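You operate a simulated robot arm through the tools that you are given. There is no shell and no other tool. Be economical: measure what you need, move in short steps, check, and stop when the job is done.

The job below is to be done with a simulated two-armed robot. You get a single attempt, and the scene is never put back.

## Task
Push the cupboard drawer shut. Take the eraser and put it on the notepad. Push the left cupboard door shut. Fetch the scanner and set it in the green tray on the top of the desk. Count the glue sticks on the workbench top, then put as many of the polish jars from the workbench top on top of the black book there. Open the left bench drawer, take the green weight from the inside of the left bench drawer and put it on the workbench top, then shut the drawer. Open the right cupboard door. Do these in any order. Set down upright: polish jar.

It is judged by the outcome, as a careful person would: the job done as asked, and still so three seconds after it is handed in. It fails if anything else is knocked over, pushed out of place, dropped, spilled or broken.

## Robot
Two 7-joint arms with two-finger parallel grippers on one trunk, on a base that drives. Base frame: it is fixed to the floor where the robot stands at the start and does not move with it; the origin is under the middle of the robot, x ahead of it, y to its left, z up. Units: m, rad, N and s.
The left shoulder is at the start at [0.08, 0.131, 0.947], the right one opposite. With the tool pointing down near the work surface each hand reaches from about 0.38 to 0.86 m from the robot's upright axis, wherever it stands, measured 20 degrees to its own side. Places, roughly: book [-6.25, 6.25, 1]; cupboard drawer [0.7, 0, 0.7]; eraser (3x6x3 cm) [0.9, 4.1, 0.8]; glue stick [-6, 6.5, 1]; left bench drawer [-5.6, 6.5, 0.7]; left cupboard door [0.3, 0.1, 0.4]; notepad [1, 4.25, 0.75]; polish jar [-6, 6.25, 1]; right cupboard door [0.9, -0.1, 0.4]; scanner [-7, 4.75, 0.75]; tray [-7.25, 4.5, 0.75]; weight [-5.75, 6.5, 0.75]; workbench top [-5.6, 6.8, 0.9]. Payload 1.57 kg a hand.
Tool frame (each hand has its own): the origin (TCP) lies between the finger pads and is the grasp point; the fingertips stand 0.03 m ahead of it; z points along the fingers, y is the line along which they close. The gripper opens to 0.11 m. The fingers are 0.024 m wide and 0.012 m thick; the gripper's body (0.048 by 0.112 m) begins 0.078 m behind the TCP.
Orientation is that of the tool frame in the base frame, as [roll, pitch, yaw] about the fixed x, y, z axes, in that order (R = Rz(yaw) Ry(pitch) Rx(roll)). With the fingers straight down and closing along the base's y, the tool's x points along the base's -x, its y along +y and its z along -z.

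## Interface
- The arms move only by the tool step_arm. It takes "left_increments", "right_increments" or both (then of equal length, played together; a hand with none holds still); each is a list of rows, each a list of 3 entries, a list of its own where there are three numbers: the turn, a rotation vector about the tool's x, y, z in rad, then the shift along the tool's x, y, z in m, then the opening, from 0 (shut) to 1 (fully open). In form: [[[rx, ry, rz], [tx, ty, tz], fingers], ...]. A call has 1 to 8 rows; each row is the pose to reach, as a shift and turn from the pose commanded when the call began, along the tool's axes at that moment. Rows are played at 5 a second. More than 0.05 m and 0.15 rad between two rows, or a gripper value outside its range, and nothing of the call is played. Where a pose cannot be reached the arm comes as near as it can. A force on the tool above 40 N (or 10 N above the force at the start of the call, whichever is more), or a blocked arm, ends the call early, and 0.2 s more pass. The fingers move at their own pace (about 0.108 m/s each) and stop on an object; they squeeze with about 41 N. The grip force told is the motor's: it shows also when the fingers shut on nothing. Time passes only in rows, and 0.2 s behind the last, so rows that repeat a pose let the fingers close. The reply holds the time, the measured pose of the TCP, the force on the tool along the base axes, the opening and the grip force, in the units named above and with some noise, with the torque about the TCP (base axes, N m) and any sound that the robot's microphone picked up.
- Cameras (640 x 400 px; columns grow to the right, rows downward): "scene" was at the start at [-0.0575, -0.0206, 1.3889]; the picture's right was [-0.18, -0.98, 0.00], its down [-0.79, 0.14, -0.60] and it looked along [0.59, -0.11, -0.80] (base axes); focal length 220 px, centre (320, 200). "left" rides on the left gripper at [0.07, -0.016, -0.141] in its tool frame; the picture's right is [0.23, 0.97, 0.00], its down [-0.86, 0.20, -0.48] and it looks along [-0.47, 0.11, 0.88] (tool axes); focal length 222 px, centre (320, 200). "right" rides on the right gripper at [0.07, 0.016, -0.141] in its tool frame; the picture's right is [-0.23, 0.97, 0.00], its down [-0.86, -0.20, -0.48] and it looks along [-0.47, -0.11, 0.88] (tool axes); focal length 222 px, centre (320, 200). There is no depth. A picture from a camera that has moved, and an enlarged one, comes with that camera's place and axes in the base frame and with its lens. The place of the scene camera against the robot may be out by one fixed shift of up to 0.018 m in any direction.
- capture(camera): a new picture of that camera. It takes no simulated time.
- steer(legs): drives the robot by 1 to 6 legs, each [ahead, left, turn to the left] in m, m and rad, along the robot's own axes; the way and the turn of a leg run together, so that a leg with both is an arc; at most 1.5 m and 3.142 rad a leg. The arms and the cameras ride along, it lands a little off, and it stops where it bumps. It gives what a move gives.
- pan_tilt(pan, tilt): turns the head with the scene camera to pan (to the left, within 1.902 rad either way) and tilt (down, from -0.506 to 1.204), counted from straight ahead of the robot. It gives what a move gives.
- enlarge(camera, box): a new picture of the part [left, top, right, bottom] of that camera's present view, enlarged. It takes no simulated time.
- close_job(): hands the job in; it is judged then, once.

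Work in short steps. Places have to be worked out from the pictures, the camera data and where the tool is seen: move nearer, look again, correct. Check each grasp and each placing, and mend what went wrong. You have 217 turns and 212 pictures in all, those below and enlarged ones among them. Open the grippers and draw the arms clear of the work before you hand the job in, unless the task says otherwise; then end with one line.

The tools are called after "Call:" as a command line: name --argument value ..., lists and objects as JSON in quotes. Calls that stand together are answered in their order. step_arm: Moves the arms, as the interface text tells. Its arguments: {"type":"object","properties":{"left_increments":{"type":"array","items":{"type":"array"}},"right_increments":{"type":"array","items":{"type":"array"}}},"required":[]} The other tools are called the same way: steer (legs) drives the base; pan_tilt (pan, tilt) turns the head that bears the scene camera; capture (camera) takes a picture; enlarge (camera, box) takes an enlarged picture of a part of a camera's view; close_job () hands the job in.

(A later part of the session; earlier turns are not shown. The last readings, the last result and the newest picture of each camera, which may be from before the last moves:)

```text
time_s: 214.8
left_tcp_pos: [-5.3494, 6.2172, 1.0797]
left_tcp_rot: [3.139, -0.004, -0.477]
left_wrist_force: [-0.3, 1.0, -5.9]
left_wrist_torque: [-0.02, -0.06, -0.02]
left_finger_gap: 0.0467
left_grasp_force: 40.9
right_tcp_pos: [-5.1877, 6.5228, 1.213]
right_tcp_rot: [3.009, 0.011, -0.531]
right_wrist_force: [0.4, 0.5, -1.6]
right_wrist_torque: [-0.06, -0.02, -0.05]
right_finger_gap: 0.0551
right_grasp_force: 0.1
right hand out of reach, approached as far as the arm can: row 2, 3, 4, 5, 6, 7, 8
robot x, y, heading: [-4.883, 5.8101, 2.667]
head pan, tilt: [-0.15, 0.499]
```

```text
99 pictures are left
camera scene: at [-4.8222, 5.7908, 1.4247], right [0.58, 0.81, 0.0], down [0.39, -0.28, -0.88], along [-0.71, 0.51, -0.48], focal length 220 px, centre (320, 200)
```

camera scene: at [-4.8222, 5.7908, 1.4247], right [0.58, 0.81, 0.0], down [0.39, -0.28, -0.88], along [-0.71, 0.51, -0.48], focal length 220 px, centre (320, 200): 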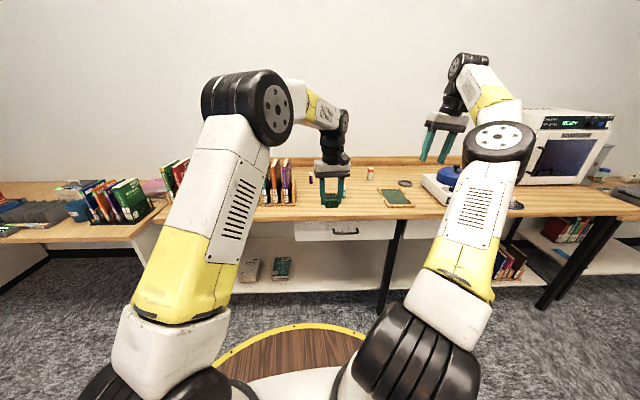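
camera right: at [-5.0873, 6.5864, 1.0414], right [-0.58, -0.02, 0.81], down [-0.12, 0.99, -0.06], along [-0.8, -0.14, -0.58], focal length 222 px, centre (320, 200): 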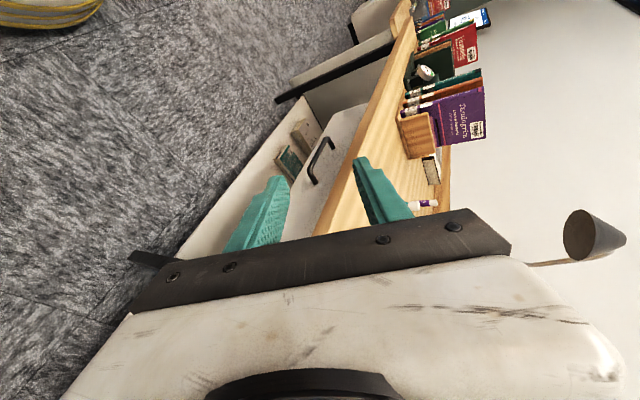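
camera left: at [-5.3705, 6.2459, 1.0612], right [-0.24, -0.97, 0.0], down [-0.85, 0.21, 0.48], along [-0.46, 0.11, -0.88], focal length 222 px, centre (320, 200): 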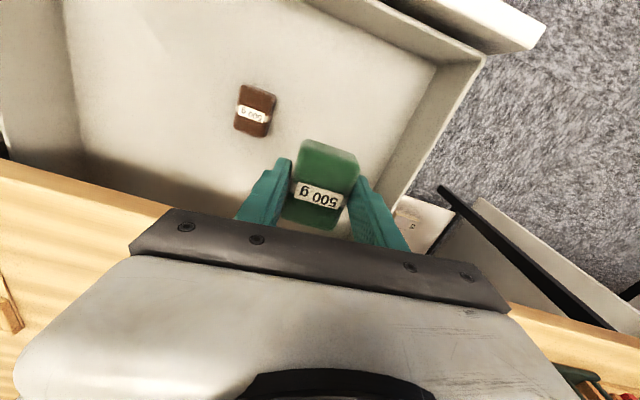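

All clear. I drive 0.38 m forward toward the bench with hands high, to place the weight and reach the book.

Call:
steer --legs '[[0.38, 0.0, 0]]'

Call:
capture --camera "scene"

Call:
capture --camera "left"

Call:
capture --camera "right"

```text
time_s: 217.2
left_tcp_pos: [-5.6866, 6.3943, 1.0803]
left_tcp_rot: [3.14, -0.001, -0.48]
left_wrist_force: [-0.7, -0.9, -5.3]
left_wrist_torque: [0.03, 0.01, 0.01]
left_finger_gap: 0.0462
left_grasp_force: 41.5
right_tcp_pos: [-5.5257, 6.6964, 1.2147]
right_tcp_rot: [3.01, 0.012, -0.533]
right_wrist_force: [0.4, -0.1, 0.1]
right_wrist_torque: [0.0, 0.01, 0.02]
right_finger_gap: 0.0552
right_grasp_force: 0.1
robot x, y, heading: [-5.2222, 5.982, 2.664]
head pan, tilt: [-0.15, 0.499]
```

```text
98 pictures are left
camera scene: at [-5.1614, 5.9648, 1.4246], right [0.59, 0.81, 0.0], down [0.39, -0.28, -0.88], along [-0.71, 0.52, -0.48], focal length 220 px, centre (320, 200)
```

scene: 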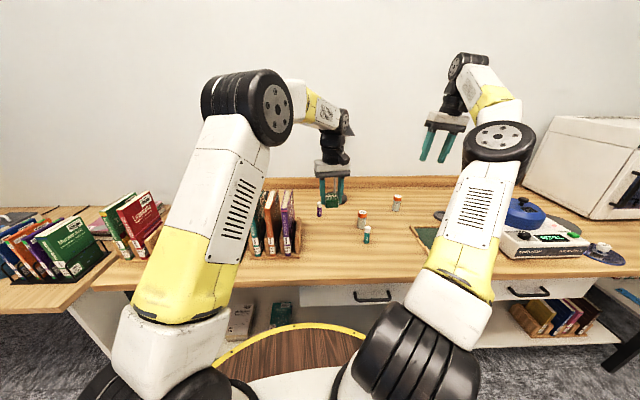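

```text
97 pictures are left
camera left: at [-5.6187, 6.3774, 1.2216], right [-0.25, -0.97, 0.0], down [-0.85, 0.22, 0.48], along [-0.46, 0.12, -0.88], focal length 222 px, centre (320, 200)
```

left: 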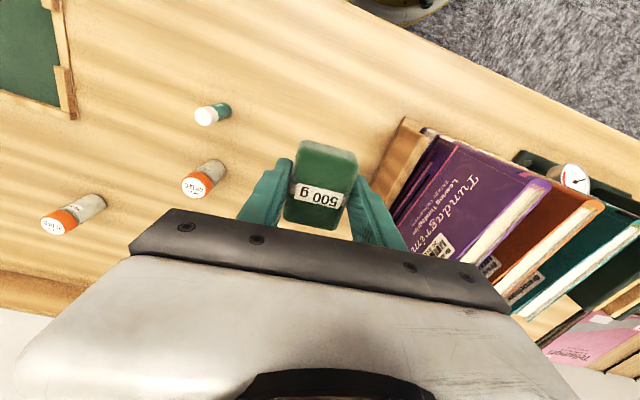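

```text
96 pictures are left
camera right: at [-5.4632, 6.6634, 1.3551], right [-0.69, -0.72, 0.13], down [-0.6, 0.66, 0.46], along [-0.42, 0.24, -0.88], focal length 222 px, centre (320, 200)
```

right: 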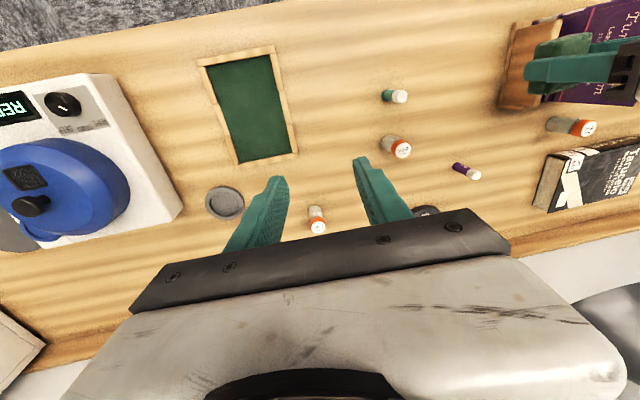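

Now everything is visible: two glue sticks (green, purple) so far, three polish jars, and the black book at about (−6.21, 6.2). First I set the weight down on a clear patch near (−5.62, 6.39).

Call:
step_arm --left_increments '[[[0, 0, 0], [0.02, -0.009, 0.03], 0], [[0, 0, 0], [0.04, -0.018, 0.06], 0], [[0, 0, 0], [0.06, -0.027, 0.09], 0], [[0, 0, 0], [0.06, -0.027, 0.13], 0], [[0, 0, 0], [0.06, -0.027, 0.165], 0]]'

Call:
step_arm --left_increments '[[[0, 0, 0], [0, 0, 0.01], 0], [[0, 0, 0], [0, 0, 0.018], 0], [[0, 0, 0], [0, 0, 0.026], 0], [[0, 0, 0], [0, 0, 0.034], 0], [[0, 0, 0], [0, 0, 0.042], 0]]'

Call:
capture --camera "left"

```text
time_s: 218.4
left_tcp_pos: [-5.6206, 6.3901, 0.9152]
left_tcp_rot: [3.14, -0.003, -0.479]
left_wrist_force: [0.3, -0.7, -5.2]
left_wrist_torque: [0.0, -0.01, 0.04]
left_finger_gap: 0.0461
left_grasp_force: 41.1
right_tcp_pos: [-5.5253, 6.6987, 1.2153]
right_tcp_rot: [3.009, 0.012, -0.534]
right_wrist_force: [1.6, -0.1, 0.0]
right_wrist_torque: [0.04, 0.01, 0.03]
right_finger_gap: 0.0552
right_grasp_force: 0.0
robot x, y, heading: [-5.2219, 5.9832, 2.668]
head pan, tilt: [-0.15, 0.499]
```

```text
time_s: 219.3
left_tcp_pos: [-5.6214, 6.3923, 0.8937]
left_tcp_rot: [-3.141, -0.001, -0.483]
left_wrist_force: [3.4, -5.1, 10.3]
left_wrist_torque: [0.07, 0.32, 0.0]
left_finger_gap: 0.0461
left_grasp_force: 41.2
right_tcp_pos: [-5.525, 6.6977, 1.2149]
right_tcp_rot: [3.005, 0.014, -0.533]
right_wrist_force: [0.4, -0.9, 1.0]
right_wrist_torque: [0.0, 0.0, 0.01]
right_finger_gap: 0.0552
right_grasp_force: 0.0
robot x, y, heading: [-5.224, 5.9847, 2.663]
head pan, tilt: [-0.15, 0.499]
stopped in row 4 (left hand): the force on the tool passed its limit at 54 N (the readings are from after the stop); the commanded pose is now the measured one
```

```text
95 pictures are left
camera left: at [-5.5529, 6.3738, 1.0345], right [-0.25, -0.97, 0.0], down [-0.85, 0.22, 0.48], along [-0.46, 0.12, -0.88], focal length 222 px, centre (320, 200)
```

left: 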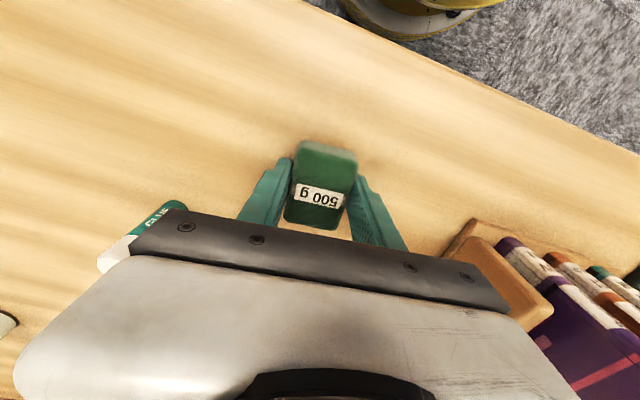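

Weight is down (bench top z≈0.859). I open and rise straight up.

Call:
step_arm --left_increments '[[[0, 0, 0], [0, 0, 0], 0.65], [[0, 0, 0], [0, 0, 0], 0.65], [[0, 0, 0], [0, 0, -0.045], 0.65], [[0, 0, 0], [0, 0, -0.09], 0.65], [[0, 0, 0], [0, 0, -0.135], 0.65], [[0, 0, 0], [0, 0, -0.18], 0.65], [[0, 0, 0], [0, 0, -0.225], 0.65], [[0, 0, 0], [0, 0, -0.27], 0.65]]'

Call:
capture --camera "left"

```text
time_s: 221.1
left_tcp_pos: [-5.6223, 6.3933, 1.1641]
left_tcp_rot: [3.141, 0.0, -0.482]
left_wrist_force: [-1.0, 0.4, 0.1]
left_wrist_torque: [-0.02, -0.04, -0.03]
left_finger_gap: 0.0717
left_grasp_force: 0.0
right_tcp_pos: [-5.5255, 6.6978, 1.215]
right_tcp_rot: [3.007, 0.012, -0.534]
right_wrist_force: [0.0, -0.1, 0.3]
right_wrist_torque: [-0.01, -0.01, 0.0]
right_finger_gap: 0.055
right_grasp_force: 0.1
robot x, y, heading: [-5.221, 5.9807, 2.664]
head pan, tilt: [-0.15, 0.499]
```

```text
94 pictures are left
camera left: at [-5.5529, 6.3743, 1.3049], right [-0.25, -0.97, 0.0], down [-0.85, 0.22, 0.48], along [-0.46, 0.12, -0.88], focal length 222 px, centre (320, 200)
```

left: 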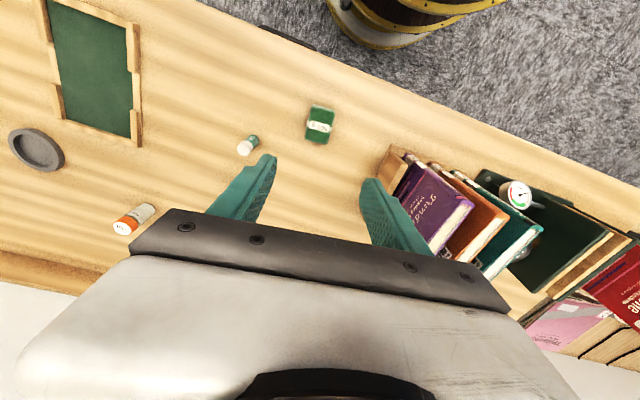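

The weight stands on the bench. I now move the left hand to the left and tilt it forward to view the book area.

Call:
step_arm --left_increments '[[[0, -0.06, 0], [0.005, 0.048, -0.01], 0.65], [[0, -0.12, 0], [0.01, 0.096, -0.02], 0.65], [[0, -0.18, 0], [0.02, 0.144, -0.03], 0.65], [[0, -0.24, 0], [0.03, 0.192, -0.04], 0.65], [[0, -0.3, 0], [0.04, 0.24, -0.05], 0.65], [[0, -0.36, 0], [0.05, 0.288, -0.06], 0.65], [[0, -0.42, 0], [0.05, 0.336, -0.07], 0.65], [[0, -0.48, 0], [0.05, 0.384, -0.08], 0.65]]'

Call:
capture --camera "left"

Call:
pan_tilt --pan 0.0 --tilt 0.6

Call:
capture --camera "scene"

```text
time_s: 222.9
left_tcp_pos: [-5.7531, 6.0307, 1.2424]
left_tcp_rot: [3.138, 0.48, -0.484]
left_wrist_force: [0.0, -1.1, -0.2]
left_wrist_torque: [-0.01, -0.03, 0.02]
left_finger_gap: 0.0715
left_grasp_force: 0.1
right_tcp_pos: [-5.5252, 6.6977, 1.2141]
right_tcp_rot: [3.007, 0.013, -0.534]
right_wrist_force: [0.7, 0.1, -0.3]
right_wrist_torque: [-0.1, 0.02, 0.04]
right_finger_gap: 0.0552
right_grasp_force: 0.0
robot x, y, heading: [-5.2188, 5.9834, 2.67]
head pan, tilt: [-0.15, 0.499]
```

```text
93 pictures are left
camera left: at [-5.634, 5.9859, 1.3348], right [-0.27, -0.96, -0.1], down [-0.57, 0.07, 0.82], along [-0.78, 0.28, -0.56], focal length 222 px, centre (320, 200)
```

left: 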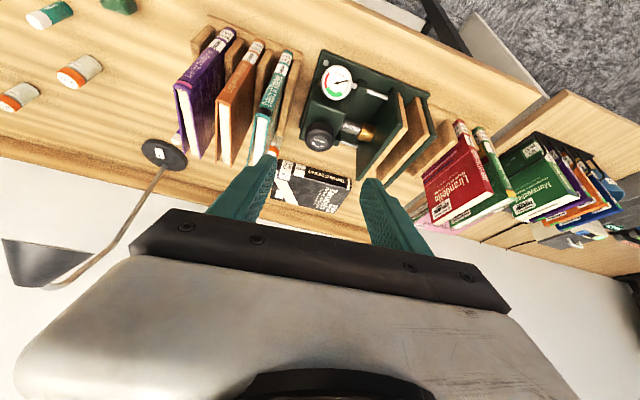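

```text
time_s: 223.6
left_tcp_pos: [-5.7546, 6.0302, 1.2412]
left_tcp_rot: [3.14, 0.48, -0.482]
left_wrist_force: [0.2, -0.4, 0.4]
left_wrist_torque: [0.01, -0.01, 0.0]
left_finger_gap: 0.0713
left_grasp_force: 0.1
right_tcp_pos: [-5.5262, 6.6982, 1.215]
right_tcp_rot: [3.008, 0.012, -0.535]
right_wrist_force: [-0.7, 0.6, -0.2]
right_wrist_torque: [0.0, -0.01, -0.02]
right_finger_gap: 0.0549
right_grasp_force: 0.1
robot x, y, heading: [-5.222, 5.9815, 2.666]
head pan, tilt: [0.0, 0.6]
```

```text
92 pictures are left
camera scene: at [-5.1661, 5.9518, 1.4156], right [0.46, 0.89, 0.0], down [0.5, -0.26, -0.83], along [-0.73, 0.38, -0.56], focal length 220 px, centre (320, 200)
```

scene: 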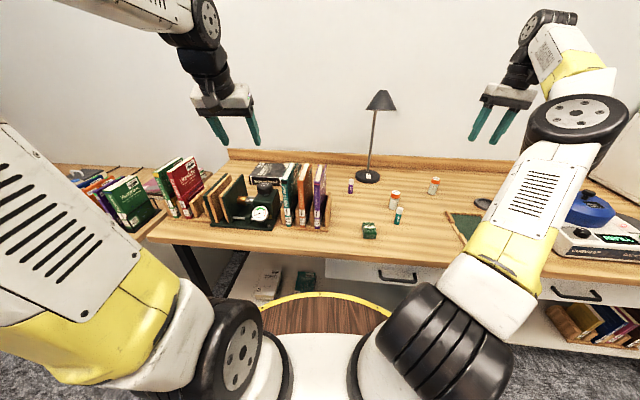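

Call:
enlarge --camera "scene" --box '[180, 140, 340, 240]'

Call:
enlarge --camera "left" --box '[160, 30, 460, 220]'

```text
4.00 times, centred on (260, 190) of scene
camera zoom: at [-5.1661, 5.9518, 1.4156], right [0.46, 0.89, 0.0], down [0.5, -0.26, -0.83], along [-0.73, 0.38, -0.56], focal length 879 px, centre (560, 240)
```

zoom: 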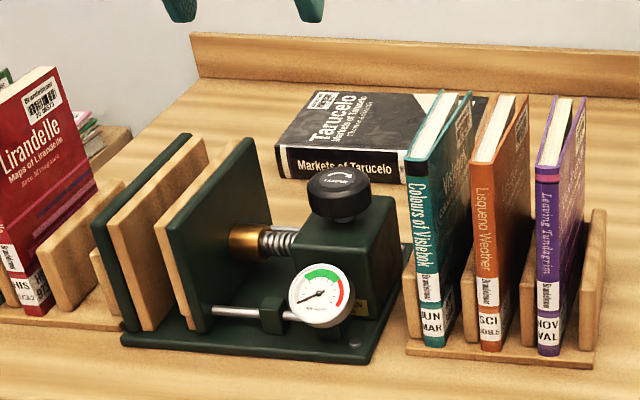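

```text
2.11 times, centred on (310, 125) of left
camera zoom: at [-5.634, 5.9861, 1.3349], right [-0.27, -0.96, -0.1], down [-0.57, 0.07, 0.82], along [-0.78, 0.28, -0.56], focal length 468 px, centre (341, 358)
```

zoom: 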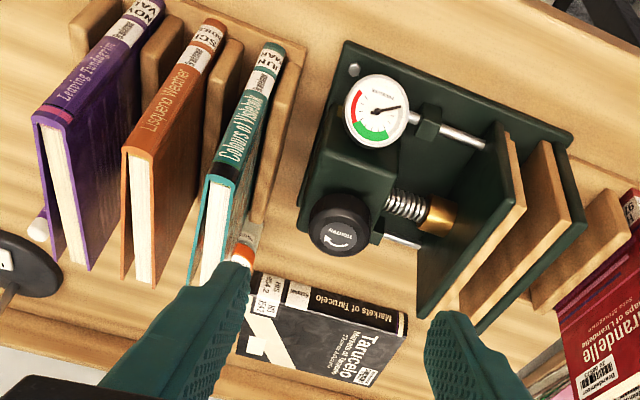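

Book is ~0.16×0.25 m, lying flat with centre near (−6.21, 6.24), front edge nearer. I check the right part of the bench for any further glue sticks.

Call:
pan_tilt --pan -0.95 --tilt 0.5

Call:
capture --camera "scene"

Call:
capture --camera "right"

```text
time_s: 224.9
left_tcp_pos: [-5.7526, 6.0319, 1.241]
left_tcp_rot: [3.141, 0.481, -0.482]
left_wrist_force: [0.2, 0.4, -0.5]
left_wrist_torque: [0.06, -0.03, 0.0]
left_finger_gap: 0.0713
left_grasp_force: 0.1
right_tcp_pos: [-5.5246, 6.6973, 1.2139]
right_tcp_rot: [3.009, 0.012, -0.534]
right_wrist_force: [-0.4, 0.7, -0.1]
right_wrist_torque: [-0.02, -0.02, 0.02]
right_finger_gap: 0.0546
right_grasp_force: 0.1
robot x, y, heading: [-5.2144, 5.9837, 2.664]
head pan, tilt: [-0.949, 0.499]
```

```text
89 pictures are left
camera scene: at [-5.1007, 6.0012, 1.4246], right [0.99, 0.14, 0.0], down [0.07, -0.47, -0.88], along [-0.13, 0.87, -0.48], focal length 220 px, centre (320, 200)
```

scene: 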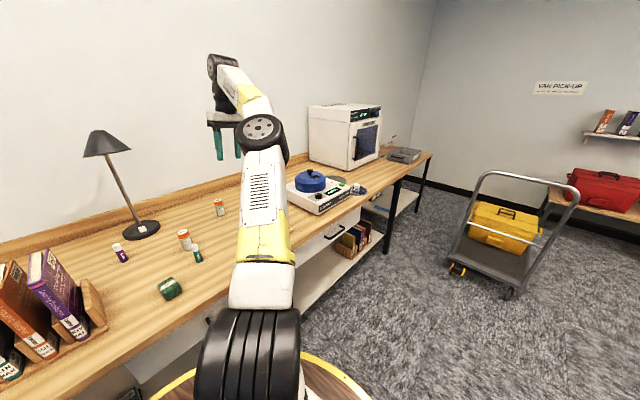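

```text
88 pictures are left
camera right: at [-5.4631, 6.6631, 1.3552], right [-0.69, -0.72, 0.13], down [-0.6, 0.66, 0.46], along [-0.42, 0.24, -0.88], focal length 222 px, centre (320, 200)
```

right: 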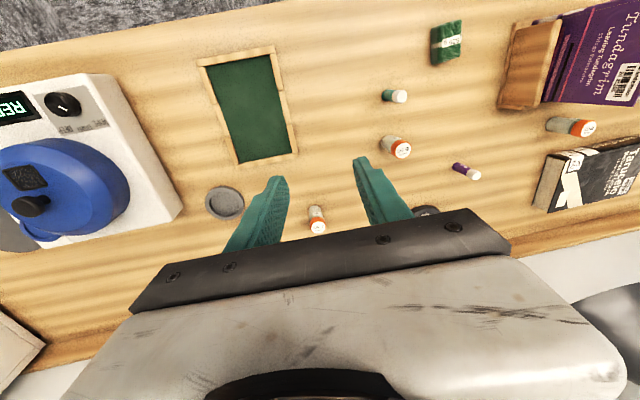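

Only two glue sticks on the whole bench top, so two jars go on the book. I move 0.09 m closer for reach.

Call:
steer --legs '[[0.09, 0.0, 0]]'

Call:
pan_tilt --pan 0.1 --tilt 0.65

Call:
capture --camera "scene"

Call:
capture --camera "left"

```text
time_s: 225.9
left_tcp_pos: [-5.8317, 6.0716, 1.2414]
left_tcp_rot: [-3.141, 0.479, -0.482]
left_wrist_force: [0.4, 0.3, -0.3]
left_wrist_torque: [-0.02, 0.0, -0.01]
left_finger_gap: 0.0718
left_grasp_force: 0.1
right_tcp_pos: [-5.6032, 6.7375, 1.2148]
right_tcp_rot: [3.009, 0.012, -0.537]
right_wrist_force: [0.3, 0.8, -0.1]
right_wrist_torque: [-0.01, 0.01, 0.0]
right_finger_gap: 0.0548
right_grasp_force: 0.1
robot x, y, heading: [-5.2993, 6.0278, 2.663]
head pan, tilt: [-0.949, 0.499]
```

```text
time_s: 227.2
left_tcp_pos: [-5.8324, 6.0714, 1.242]
left_tcp_rot: [-3.14, 0.48, -0.48]
left_wrist_force: [-0.4, 0.0, -0.9]
left_wrist_torque: [-0.04, 0.04, 0.0]
left_finger_gap: 0.0716
left_grasp_force: 0.0
right_tcp_pos: [-5.6023, 6.7392, 1.2155]
right_tcp_rot: [3.007, 0.011, -0.535]
right_wrist_force: [-0.3, 0.3, 0.2]
right_wrist_torque: [0.02, 0.0, -0.02]
right_finger_gap: 0.0552
right_grasp_force: 0.0
robot x, y, heading: [-5.3002, 6.0229, 2.661]
head pan, tilt: [0.099, 0.649]
```

```text
87 pictures are left
camera scene: at [-5.2466, 5.9838, 1.4113], right [0.37, 0.93, 0.0], down [0.56, -0.22, -0.8], along [-0.74, 0.3, -0.6], focal length 220 px, centre (320, 200)
```

scene: 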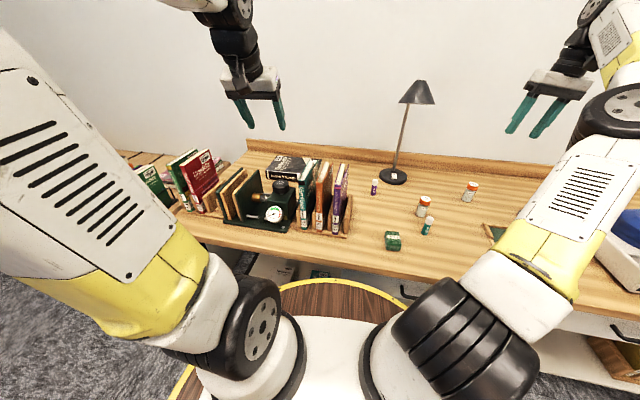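

```text
86 pictures are left
camera left: at [-5.7124, 6.0267, 1.3349], right [-0.27, -0.96, -0.1], down [-0.57, 0.07, 0.82], along [-0.78, 0.28, -0.56], focal length 222 px, centre (320, 200)
```

left: 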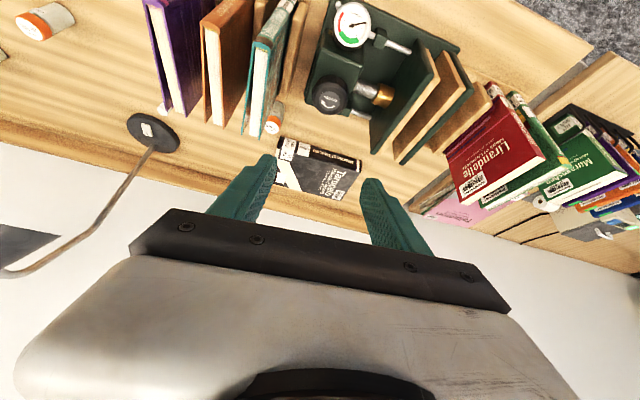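

Jar C is at about (−5.98, 6.258) behind the rack; book spots near (−6.145, 6.246) and (−6.185, 6.16). I move the left hand above jar C, tilt reduced to 0.25.

Call:
step_arm --left_increments '[[[0, 0.04, 0], [-0.033, -0.016, 0.017], 0.65], [[0, 0.08, 0], [-0.065, -0.032, 0.034], 0.65], [[0, 0.12, 0], [-0.098, -0.048, 0.051], 0.65], [[0, 0.16, 0], [-0.13, -0.064, 0.068], 0.65], [[0, 0.2, 0], [-0.163, -0.08, 0.085], 0.65], [[0, 0.23, 0], [-0.195, -0.096, 0.102], 0.65]]'

Call:
capture --camera "left"

```text
time_s: 228.7
left_tcp_pos: [-5.9812, 6.2615, 1.2404]
left_tcp_rot: [-3.141, 0.252, -0.483]
left_wrist_force: [-0.1, -0.8, 1.2]
left_wrist_torque: [0.06, 0.02, -0.06]
left_finger_gap: 0.0715
left_grasp_force: 0.0
right_tcp_pos: [-5.6035, 6.7385, 1.2147]
right_tcp_rot: [3.006, 0.015, -0.535]
right_wrist_force: [-0.3, 0.2, -0.3]
right_wrist_torque: [0.03, -0.02, -0.03]
right_finger_gap: 0.0549
right_grasp_force: 0.0
robot x, y, heading: [-5.2991, 6.0243, 2.663]
head pan, tilt: [0.099, 0.649]
```

```text
85 pictures are left
camera left: at [-5.8843, 6.2283, 1.3596], right [-0.26, -0.97, -0.06], down [-0.72, 0.15, 0.67], along [-0.64, 0.21, -0.74], focal length 222 px, centre (320, 200)
```

left: 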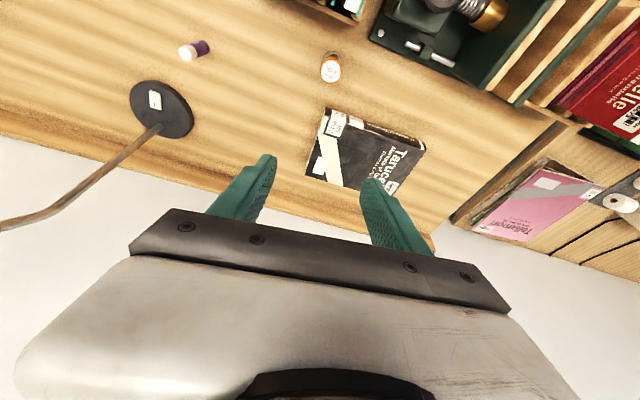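

I can see jar and book clearly now. I lower vertically toward the jar to just above its cap.

Call:
step_arm --left_increments '[[[0, 0, 0], [0.018, 0.001, 0.044], 0.65], [[0, 0, 0], [0.029, 0.001, 0.09], 0.65], [[0, 0, 0], [0.04, 0.001, 0.135], 0.65], [[0, 0, 0], [0.052, 0.001, 0.18], 0.65], [[0, 0, 0], [0.063, 0.001, 0.22], 0.65]]'

Call:
capture --camera "left"

```text
time_s: 229.8
left_tcp_pos: [-5.9769, 6.2562, 1.0125]
left_tcp_rot: [-3.141, 0.251, -0.481]
left_wrist_force: [0.2, 0.4, 0.3]
left_wrist_torque: [-0.02, 0.01, 0.02]
left_finger_gap: 0.0714
left_grasp_force: 0.1
right_tcp_pos: [-5.6035, 6.7375, 1.2143]
right_tcp_rot: [3.008, 0.011, -0.535]
right_wrist_force: [0.4, -1.3, -0.2]
right_wrist_torque: [-0.01, 0.03, 0.04]
right_finger_gap: 0.0549
right_grasp_force: 0.1
robot x, y, heading: [-5.2998, 6.0265, 2.658]
head pan, tilt: [0.099, 0.649]
```

```text
84 pictures are left
camera left: at [-5.8784, 6.2222, 1.1319], right [-0.26, -0.97, -0.06], down [-0.72, 0.15, 0.68], along [-0.64, 0.21, -0.73], focal length 222 px, centre (320, 200)
```

left: 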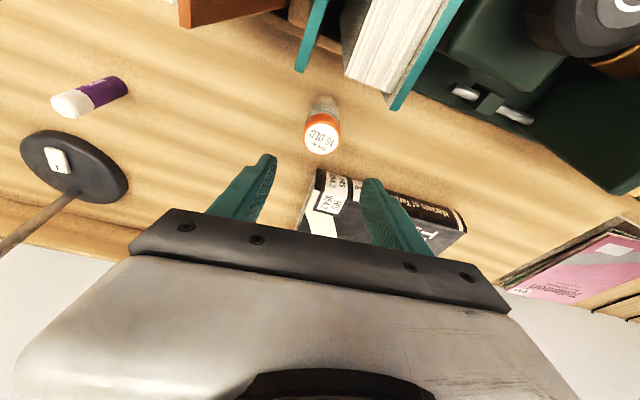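

Jar centred between the fingers. I descend to grip height and close.

Call:
step_arm --left_increments '[[[0, 0, 0], [0.017, 0, 0.045], 0.65], [[0, 0, 0], [0.027, 0, 0.085], 0.65], [[0, 0, 0], [0.034, 0, 0.109], 0.65], [[0, 0, 0], [0.034, 0, 0.109], 0.2], [[0, 0, 0], [0.034, 0, 0.109], 0.2], [[0, 0, 0], [0.034, 0, 0.109], 0.0], [[0, 0, 0], [0.034, 0, 0.109], 0.0]]'

Call:
capture --camera "left"

```text
time_s: 230.4
left_tcp_pos: [-5.97, 6.2543, 0.9595]
left_tcp_rot: [-3.138, 0.257, -0.48]
left_wrist_force: [3.9, -3.4, 16.0]
left_wrist_torque: [-0.36, -1.51, -0.14]
left_finger_gap: 0.0715
left_grasp_force: 0.1
right_tcp_pos: [-5.6036, 6.7387, 1.2149]
right_tcp_rot: [3.006, 0.015, -0.535]
right_wrist_force: [-0.1, 0.5, 0.0]
right_wrist_torque: [0.02, -0.01, -0.01]
right_finger_gap: 0.055
right_grasp_force: 0.0
robot x, y, heading: [-5.2997, 6.0204, 2.666]
head pan, tilt: [0.099, 0.649]
stopped in row 2 (left hand): the force on the tool passed its limit at 76 N (the readings are from after the stop); the commanded pose is now the measured one
```

```text
83 pictures are left
camera left: at [-5.8717, 6.2208, 1.0779], right [-0.26, -0.96, -0.06], down [-0.72, 0.15, 0.68], along [-0.65, 0.22, -0.73], focal length 222 px, centre (320, 200)
```

left: 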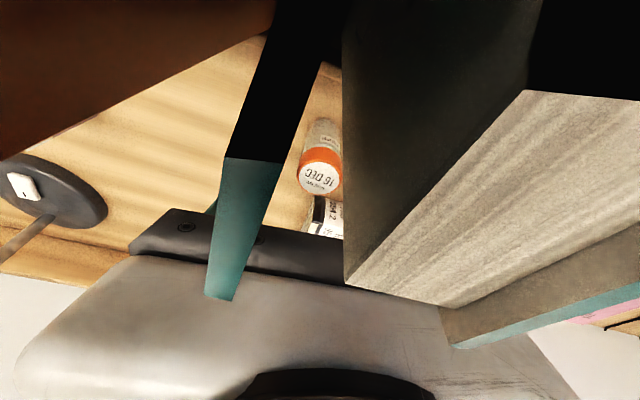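

Something on the hand's back side touched the teal book in the rack. I go straight back up at once and inspect.

Call:
step_arm --left_increments '[[[0, 0, 0], [-0.007, 0, -0.027], 0.65], [[0, 0, 0], [-0.014, 0, -0.055], 0.65], [[0, 0, 0], [-0.025, 0, -0.097], 0.65], [[0, 0, 0], [-0.037, 0, -0.145], 0.65]]'

Call:
capture --camera "left"

Call:
enlarge --camera "scene" --box '[180, 140, 380, 265]'

```text
time_s: 231.4
left_tcp_pos: [-5.9707, 6.2543, 1.1054]
left_tcp_rot: [-3.139, 0.254, -0.479]
left_wrist_force: [0.3, 0.0, 0.2]
left_wrist_torque: [-0.01, 0.02, -0.01]
left_finger_gap: 0.0715
left_grasp_force: 0.1
right_tcp_pos: [-5.6032, 6.7385, 1.2138]
right_tcp_rot: [3.006, 0.012, -0.535]
right_wrist_force: [-0.2, -0.3, -0.7]
right_wrist_torque: [0.01, -0.03, -0.02]
right_finger_gap: 0.0551
right_grasp_force: 0.0
robot x, y, heading: [-5.2984, 6.0214, 2.664]
head pan, tilt: [0.099, 0.649]
```

```text
82 pictures are left
camera left: at [-5.8725, 6.2198, 1.224], right [-0.26, -0.96, -0.06], down [-0.72, 0.15, 0.68], along [-0.64, 0.22, -0.73], focal length 222 px, centre (320, 200)
```

left: 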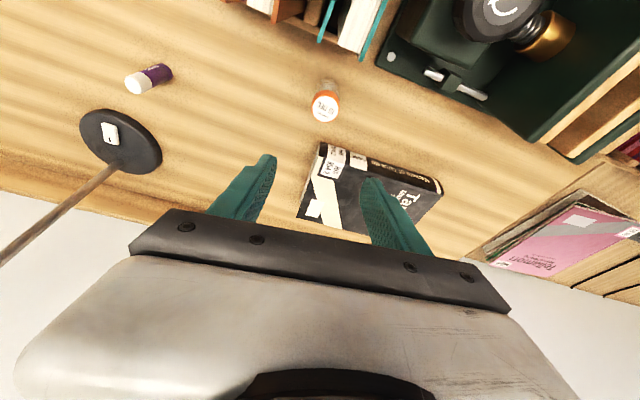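

```text
3.20 times, centred on (280, 202) of scene
camera zoom: at [-5.2469, 5.9839, 1.4113], right [0.37, 0.93, 0.0], down [0.56, -0.22, -0.8], along [-0.74, 0.29, -0.6], focal length 703 px, centre (448, 192)
```

zoom: 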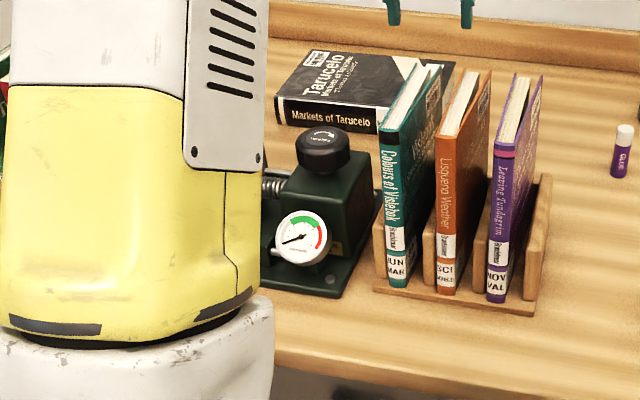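

The rack is undisturbed. Jar A is free-standing, so I take it first: I draw the right hand aside and move the left hand across at a safe height.

Call:
step_arm --left_increments '[[[0, 0, 0], [-0.012, 0, -0.045], 0.65], [[0, 0, 0], [-0.025, 0, -0.092], 0.65], [[0, 0, 0], [-0.025, -0.047, -0.095], 0.65], [[0, 0, 0], [-0.025, -0.094, -0.095], 0.65], [[0, 0, 0], [-0.015, -0.141, -0.097], 0.65], [[0, 0, 0], [-0.005, -0.188, -0.1], 0.65], [[0, 0, 0], [0.005, -0.235, -0.102], 0.65], [[0, 0, 0], [0.015, -0.282, -0.105], 0.65]]' --right_increments '[[[0, 0, 0], [0.025, 0, 0], 0.5], [[0, 0, 0], [0.05, -0.01, 0], 0.5], [[0, 0, 0], [0.075, -0.02, 0], 0.5], [[0, 0, 0], [0.1, -0.04, 0], 0.5], [[0, 0, 0], [0.125, -0.06, 0], 0.5], [[0, 0, 0], [0.15, -0.08, 0], 0.5], [[0, 0, 0], [0.175, -0.1, 0], 0.5], [[0, 0, 0], [0.2, -0.12, 0], 0.5]]'

Call:
step_arm --left_increments '[[[0, -0.03, 0], [0.01, -0.045, 0], 0.65], [[0, -0.06, 0], [0.02, -0.09, 0], 0.65], [[0, -0.09, 0], [0.03, -0.135, 0.0], 0.65], [[0, -0.1, 0], [0.04, -0.147, 0.0], 0.65]]'

Call:
capture --camera "left"

Call:
capture --camera "scene"

```text
time_s: 233.2
left_tcp_pos: [-5.7998, 6.4829, 1.2035]
left_tcp_rot: [-3.138, 0.253, -0.48]
left_wrist_force: [-0.6, -1.5, -0.8]
left_wrist_torque: [0.05, -0.05, -0.01]
left_finger_gap: 0.0715
left_grasp_force: 0.0
right_tcp_pos: [-5.3715, 6.7375, 1.1973]
right_tcp_rot: [3.008, 0.012, -0.534]
right_wrist_force: [0.6, -0.4, -0.3]
right_wrist_torque: [0.02, -0.05, -0.02]
right_finger_gap: 0.0553
right_grasp_force: 0.0
robot x, y, heading: [-5.2968, 6.0231, 2.666]
head pan, tilt: [0.099, 0.649]
```

```text
time_s: 234.2
left_tcp_pos: [-5.6996, 6.5967, 1.1951]
left_tcp_rot: [-3.139, 0.354, -0.48]
left_wrist_force: [0.1, -0.1, 1.0]
left_wrist_torque: [-0.02, 0.0, 0.01]
left_finger_gap: 0.0718
left_grasp_force: 0.2
right_tcp_pos: [-5.3721, 6.7376, 1.1968]
right_tcp_rot: [3.006, 0.012, -0.535]
right_wrist_force: [0.5, 0.2, 0.3]
right_wrist_torque: [-0.01, -0.01, 0.04]
right_finger_gap: 0.0551
right_grasp_force: 0.2
robot x, y, heading: [-5.3054, 6.0264, 2.657]
head pan, tilt: [0.099, 0.649]
```

```text
80 pictures are left
camera left: at [-5.5913, 6.5578, 1.3035], right [-0.26, -0.96, -0.08], down [-0.66, 0.12, 0.74], along [-0.71, 0.25, -0.66], focal length 222 px, centre (320, 200)
```

left: 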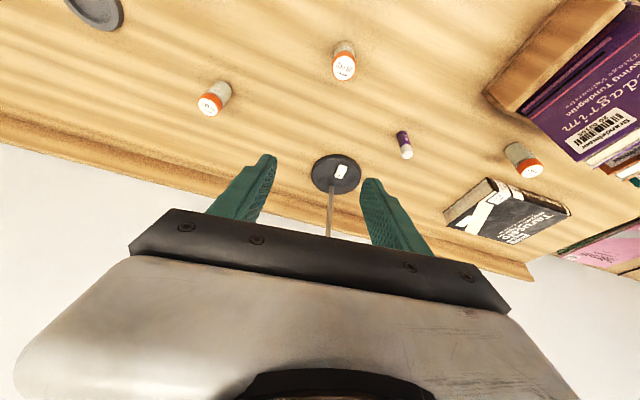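

```text
79 pictures are left
camera scene: at [-5.2467, 5.9839, 1.4113], right [0.37, 0.93, 0.0], down [0.56, -0.22, -0.8], along [-0.74, 0.29, -0.6], focal length 220 px, centre (320, 200)
```

scene: 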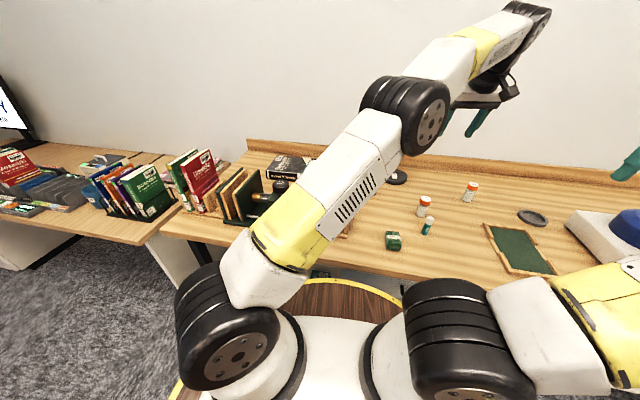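

Jar A sits at (−5.703, 6.582). I adjust and lower to just above its cap.

Call:
step_arm --left_increments '[[[0, 0, 0], [0.016, 0.006, 0.035], 0.65], [[0, 0, 0], [0.03, 0.012, 0.075], 0.65], [[0, 0, 0], [0.044, 0.015, 0.112], 0.65], [[0, 0, 0], [0.057, 0.015, 0.147], 0.65], [[0, 0, 0], [0.069, 0.015, 0.178], 0.65]]'

Call:
capture --camera "left"

```text
time_s: 235.4
left_tcp_pos: [-5.7042, 6.5823, 1.0031]
left_tcp_rot: [-3.14, 0.353, -0.479]
left_wrist_force: [-0.9, -0.5, -0.3]
left_wrist_torque: [-0.01, 0.01, 0.0]
left_finger_gap: 0.0715
left_grasp_force: 0.1
right_tcp_pos: [-5.3711, 6.7387, 1.1962]
right_tcp_rot: [3.007, 0.012, -0.534]
right_wrist_force: [0.8, 0.0, 0.2]
right_wrist_torque: [0.03, 0.0, -0.01]
right_finger_gap: 0.0552
right_grasp_force: 0.0
robot x, y, heading: [-5.2967, 6.0222, 2.665]
head pan, tilt: [0.099, 0.649]
```

```text
78 pictures are left
camera left: at [-5.5972, 6.5434, 1.1115], right [-0.26, -0.96, -0.08], down [-0.66, 0.12, 0.74], along [-0.71, 0.25, -0.66], focal length 222 px, centre (320, 200)
```

left: 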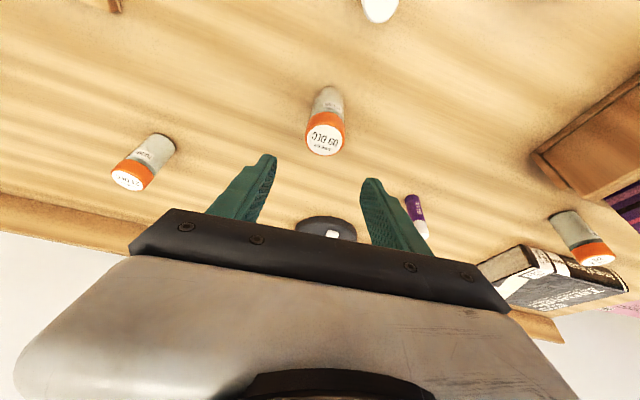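

Centred. I go down to grip height and close on the jar.

Call:
step_arm --left_increments '[[[0, 0, 0], [0.02, 0, 0.042], 0.65], [[0, 0, 0], [0.032, 0, 0.075], 0.65], [[0, 0, 0], [0.04, 0, 0.092], 0.65], [[0, 0, 0], [0.04, 0, 0.092], 0.2], [[0, 0, 0], [0.04, 0, 0.092], 0.0], [[0, 0, 0], [0.04, 0, 0.092], 0.0]]'

Call:
capture --camera "left"

```text
time_s: 236.8
left_tcp_pos: [-5.6995, 6.5805, 0.906]
left_tcp_rot: [-3.139, 0.355, -0.48]
left_wrist_force: [-0.1, -0.7, 0.4]
left_wrist_torque: [-0.01, 0.02, 0.02]
left_finger_gap: 0.0356
left_grasp_force: 40.4
right_tcp_pos: [-5.3714, 6.7383, 1.1954]
right_tcp_rot: [3.009, 0.013, -0.535]
right_wrist_force: [0.0, -0.5, -0.4]
right_wrist_torque: [0.01, 0.02, 0.03]
right_finger_gap: 0.0552
right_grasp_force: 0.1
robot x, y, heading: [-5.3009, 6.0221, 2.663]
head pan, tilt: [0.099, 0.649]
```

```text
77 pictures are left
camera left: at [-5.592, 6.5415, 1.0131], right [-0.26, -0.96, -0.08], down [-0.66, 0.12, 0.74], along [-0.71, 0.25, -0.66], focal length 222 px, centre (320, 200)
```

left: 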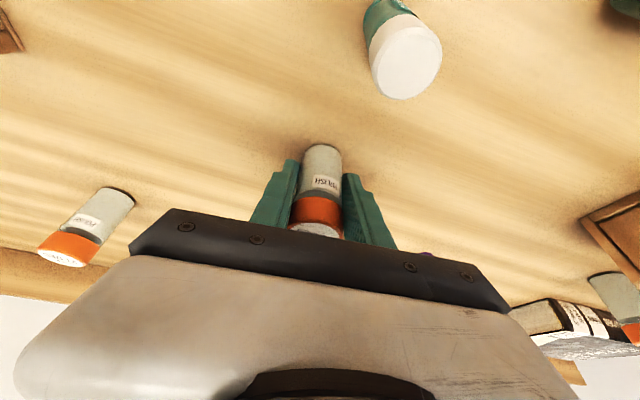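

Jar A is gripped. I lift it straight up 0.3 m.

Call:
step_arm --left_increments '[[[0, 0, 0], [-0.015, 0, -0.04], 0], [[0, 0, 0], [-0.03, 0, -0.08], 0], [[0, 0, 0], [-0.045, 0, -0.12], 0], [[0, 0, 0], [-0.059, 0, -0.16], 0], [[0, 0, 0], [-0.074, 0, -0.2], 0], [[0, 0, 0], [-0.089, 0, -0.24], 0], [[0, 0, 0], [-0.104, 0, -0.281], 0]]'

Call:
step_arm --left_increments '[[[0, 0, 0], [0, 0.048, 0], 0], [[0, 0, 0], [0, 0.096, 0], 0], [[0, 0, 0], [0, 0.144, 0], 0], [[0, 0, 0], [0, 0.192, 0], 0], [[0, 0, 0], [0, 0.24, 0], 0], [[0, 0, 0], [0, 0.288, 0], 0], [[0, 0, 0], [0, 0.336, 0], 0], [[0, 0, 0], [-0.01, 0.38, 0.003], 0]]'

Call:
capture --camera "left"

```text
time_s: 238.4
left_tcp_pos: [-5.7015, 6.5808, 1.2043]
left_tcp_rot: [-3.139, 0.352, -0.48]
left_wrist_force: [0.2, -0.3, -0.5]
left_wrist_torque: [0.01, 0.0, 0.02]
left_finger_gap: 0.0358
left_grasp_force: 40.6
right_tcp_pos: [-5.3707, 6.7384, 1.1968]
right_tcp_rot: [3.007, 0.012, -0.534]
right_wrist_force: [-0.3, 0.4, -0.8]
right_wrist_torque: [-0.02, 0.01, 0.01]
right_finger_gap: 0.0551
right_grasp_force: 0.0
robot x, y, heading: [-5.2984, 6.0251, 2.665]
head pan, tilt: [0.099, 0.649]
```

```text
time_s: 240.2
left_tcp_pos: [-5.8845, 6.2477, 1.2057]
left_tcp_rot: [-3.139, 0.354, -0.479]
left_wrist_force: [0.2, 0.0, -0.6]
left_wrist_torque: [-0.01, 0.01, 0.01]
left_finger_gap: 0.0356
left_grasp_force: 40.9
right_tcp_pos: [-5.3707, 6.7392, 1.1958]
right_tcp_rot: [3.008, 0.013, -0.534]
right_wrist_force: [-0.2, 0.0, 0.6]
right_wrist_torque: [-0.02, 0.04, -0.03]
right_finger_gap: 0.055
right_grasp_force: 0.0
robot x, y, heading: [-5.3004, 6.0178, 2.661]
head pan, tilt: [0.099, 0.649]
```

```text
76 pictures are left
camera left: at [-5.7762, 6.209, 1.314], right [-0.26, -0.96, -0.08], down [-0.66, 0.12, 0.74], along [-0.71, 0.25, -0.66], focal length 222 px, centre (320, 200)
```

left: 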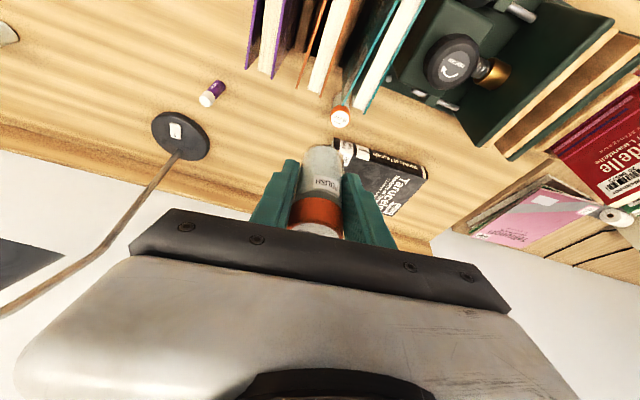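

Now forward and left over the book at the same height.

Call:
step_arm --left_increments '[[[0, 0, 0], [-0.031, 0.026, 0.011], 0], [[0, 0, 0], [-0.061, 0.052, 0.023], 0], [[0, 0, 0], [-0.092, 0.078, 0.034], 0], [[0, 0, 0], [-0.123, 0.105, 0.045], 0], [[0, 0, 0], [-0.154, 0.131, 0.057], 0], [[0, 0, 0], [-0.184, 0.157, 0.068], 0], [[0, 0, 0], [-0.215, 0.183, 0.0795], 0]]'

Call:
capture --camera "left"

Call:
enlarge --camera "scene" --box '[180, 100, 380, 225]'

```text
time_s: 241.8
left_tcp_pos: [-6.1448, 6.1843, 1.1954]
left_tcp_rot: [-3.139, 0.352, -0.482]
left_wrist_force: [0.1, -0.7, -0.8]
left_wrist_torque: [0.0, -0.02, 0.01]
left_finger_gap: 0.0355
left_grasp_force: 41.2
left hand out of reach, approached as far as the arm can: row 7
right_tcp_pos: [-5.371, 6.7398, 1.1956]
right_tcp_rot: [3.007, 0.013, -0.534]
right_wrist_force: [0.0, 0.0, 0.8]
right_wrist_torque: [-0.01, 0.04, 0.02]
right_finger_gap: 0.055
right_grasp_force: 0.2
robot x, y, heading: [-5.3005, 6.0242, 2.662]
head pan, tilt: [0.099, 0.649]
```

```text
75 pictures are left
camera left: at [-6.0375, 6.1462, 1.3026], right [-0.26, -0.96, -0.08], down [-0.66, 0.12, 0.74], along [-0.71, 0.25, -0.66], focal length 222 px, centre (320, 200)
```

left: 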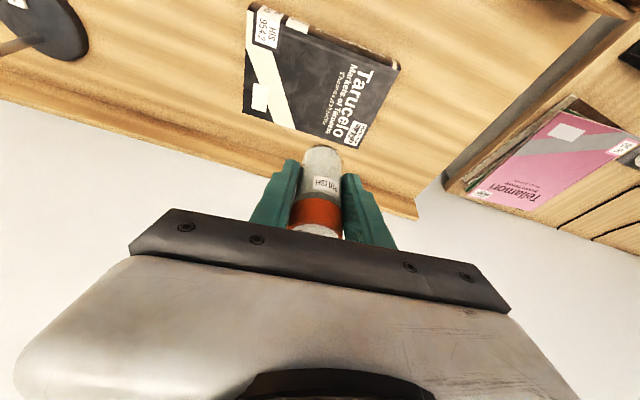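

```text
3.20 times, centred on (280, 162) of scene
camera zoom: at [-5.2465, 5.9839, 1.4113], right [0.37, 0.93, 0.0], down [0.56, -0.22, -0.8], along [-0.74, 0.29, -0.6], focal length 703 px, centre (448, 320)
```

zoom: 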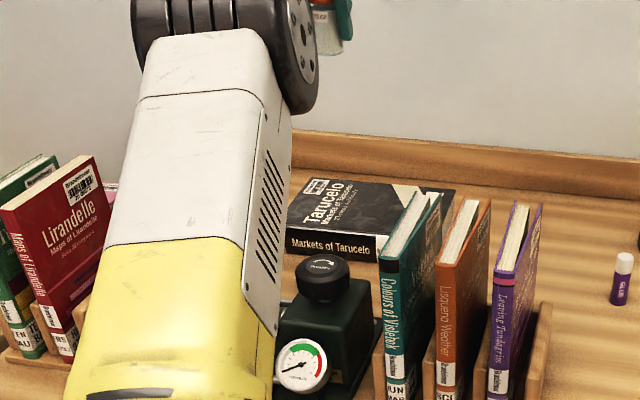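

Slightly short of reach at this height; reach improves lower down. I lower to ~5 cm above the book while edging forward.

Call:
step_arm --left_increments '[[[0, 0, 0], [0.009, 0, 0.04], 0], [[0, 0, 0], [0.018, 0, 0.08], 0], [[0, 0, 0], [0.028, 0, 0.12], 0], [[0, 0, 0], [0.037, 0, 0.16], 0], [[0, 0, 0], [0.044, 0, 0.197], 0]]'

Call:
capture --camera "left"

Call:
capture --camera "scene"

```text
time_s: 243.0
left_tcp_pos: [-6.1681, 6.1951, 0.9961]
left_tcp_rot: [-3.138, 0.357, -0.48]
left_wrist_force: [1.4, 0.4, 0.0]
left_wrist_torque: [0.0, 0.02, -0.01]
left_finger_gap: 0.0358
left_grasp_force: 41.0
right_tcp_pos: [-5.3706, 6.7395, 1.197]
right_tcp_rot: [3.007, 0.011, -0.534]
right_wrist_force: [-0.4, -0.1, 0.5]
right_wrist_torque: [-0.02, 0.05, -0.01]
right_finger_gap: 0.0548
right_grasp_force: 0.1
robot x, y, heading: [-5.2982, 6.025, 2.66]
head pan, tilt: [0.099, 0.649]
```

```text
73 pictures are left
camera left: at [-6.0594, 6.1572, 1.1037], right [-0.26, -0.96, -0.08], down [-0.66, 0.11, 0.75], along [-0.71, 0.25, -0.66], focal length 222 px, centre (320, 200)
```

left: 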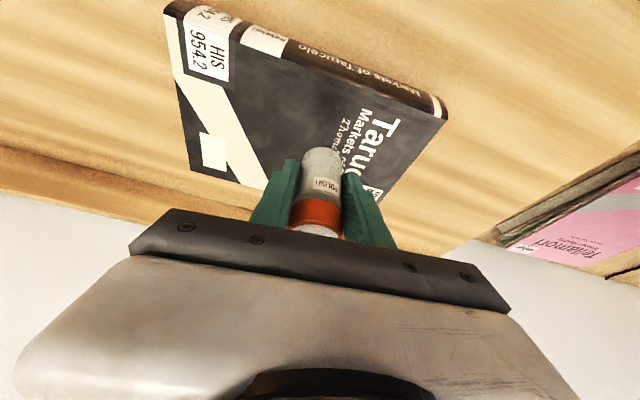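

```text
72 pictures are left
camera scene: at [-5.2464, 5.9837, 1.4112], right [0.37, 0.93, 0.0], down [0.56, -0.22, -0.8], along [-0.74, 0.29, -0.6], focal length 220 px, centre (320, 200)
```

scene: 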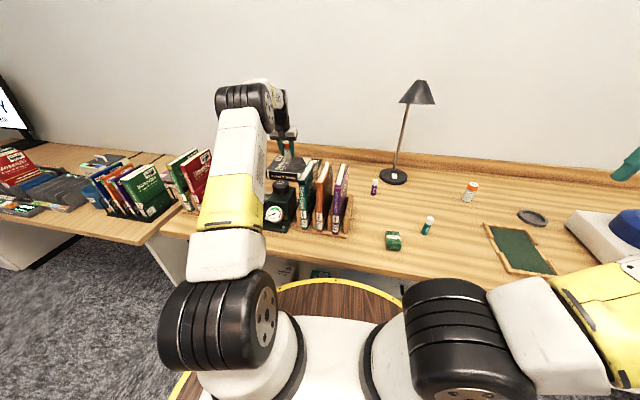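

Over the book, ~4.6 cm in from its front edge. I lower gently to contact.

Call:
step_arm --left_increments '[[[0, 0, 0], [0.009, 0, 0.025], 0], [[0, 0, 0], [0.016, 0, 0.042], 0], [[0, 0, 0], [0.018, 0, 0.047], 0], [[0, 0, 0], [0.019, 0, 0.05], 0]]'

Call:
capture --camera "left"

```text
time_s: 244.0
left_tcp_pos: [-6.1695, 6.199, 0.9474]
left_tcp_rot: [-3.14, 0.371, -0.48]
left_wrist_force: [-3.5, -1.0, 35.9]
left_wrist_torque: [0.02, 0.49, 0.14]
left_finger_gap: 0.0354
left_grasp_force: 40.8
right_tcp_pos: [-5.3695, 6.7392, 1.1975]
right_tcp_rot: [3.005, 0.015, -0.534]
right_wrist_force: [0.4, 0.2, -0.5]
right_wrist_torque: [0.02, 0.03, 0.01]
right_finger_gap: 0.0551
right_grasp_force: 0.0
robot x, y, heading: [-5.3007, 6.0233, 2.669]
head pan, tilt: [0.099, 0.649]
```

```text
71 pictures are left
camera left: at [-6.0609, 6.1591, 1.0544], right [-0.26, -0.96, -0.08], down [-0.65, 0.11, 0.75], along [-0.72, 0.25, -0.65], focal length 222 px, centre (320, 200)
```

left: 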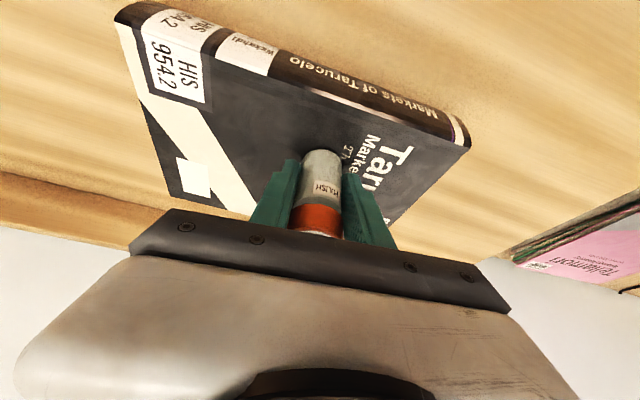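

Jar stands on the book. I ease 3 mm, open, and retreat along the fingers.

Call:
step_arm --left_increments '[[[0, 0, 0], [-0.001, 0, -0.003], 0], [[0, 0, 0], [-0.001, 0, -0.003], 0.5], [[0, 0, 0], [-0.001, 0, -0.003], 0.55], [[0, 0, 0], [-0.001, 0, -0.04], 0.55], [[0, 0, 0], [-0.001, 0, -0.08], 0.55], [[0, 0, 0], [-0.02, 0, -0.125], 0.6], [[0, 0, 0], [-0.038, 0, -0.17], 0.6], [[0, 0, 0], [-0.056, 0, -0.215], 0.6]]'

Call:
capture --camera "left"

```text
time_s: 245.8
left_tcp_pos: [-6.1489, 6.1868, 1.1648]
left_tcp_rot: [-3.139, 0.353, -0.478]
left_wrist_force: [-0.2, -0.7, -0.1]
left_wrist_torque: [0.0, -0.02, -0.05]
left_finger_gap: 0.0661
left_grasp_force: 0.1
right_tcp_pos: [-5.3712, 6.7383, 1.1964]
right_tcp_rot: [3.007, 0.013, -0.535]
right_wrist_force: [-0.4, 0.1, 0.5]
right_wrist_torque: [0.02, 0.01, 0.02]
right_finger_gap: 0.0549
right_grasp_force: 0.1
robot x, y, heading: [-5.2982, 6.0203, 2.668]
head pan, tilt: [0.099, 0.649]
```

```text
70 pictures are left
camera left: at [-6.0404, 6.1473, 1.2716], right [-0.26, -0.96, -0.08], down [-0.66, 0.12, 0.74], along [-0.71, 0.25, -0.66], focal length 222 px, centre (320, 200)
```

left: 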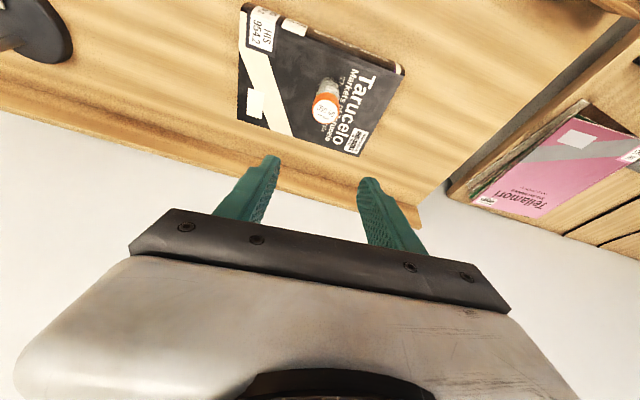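

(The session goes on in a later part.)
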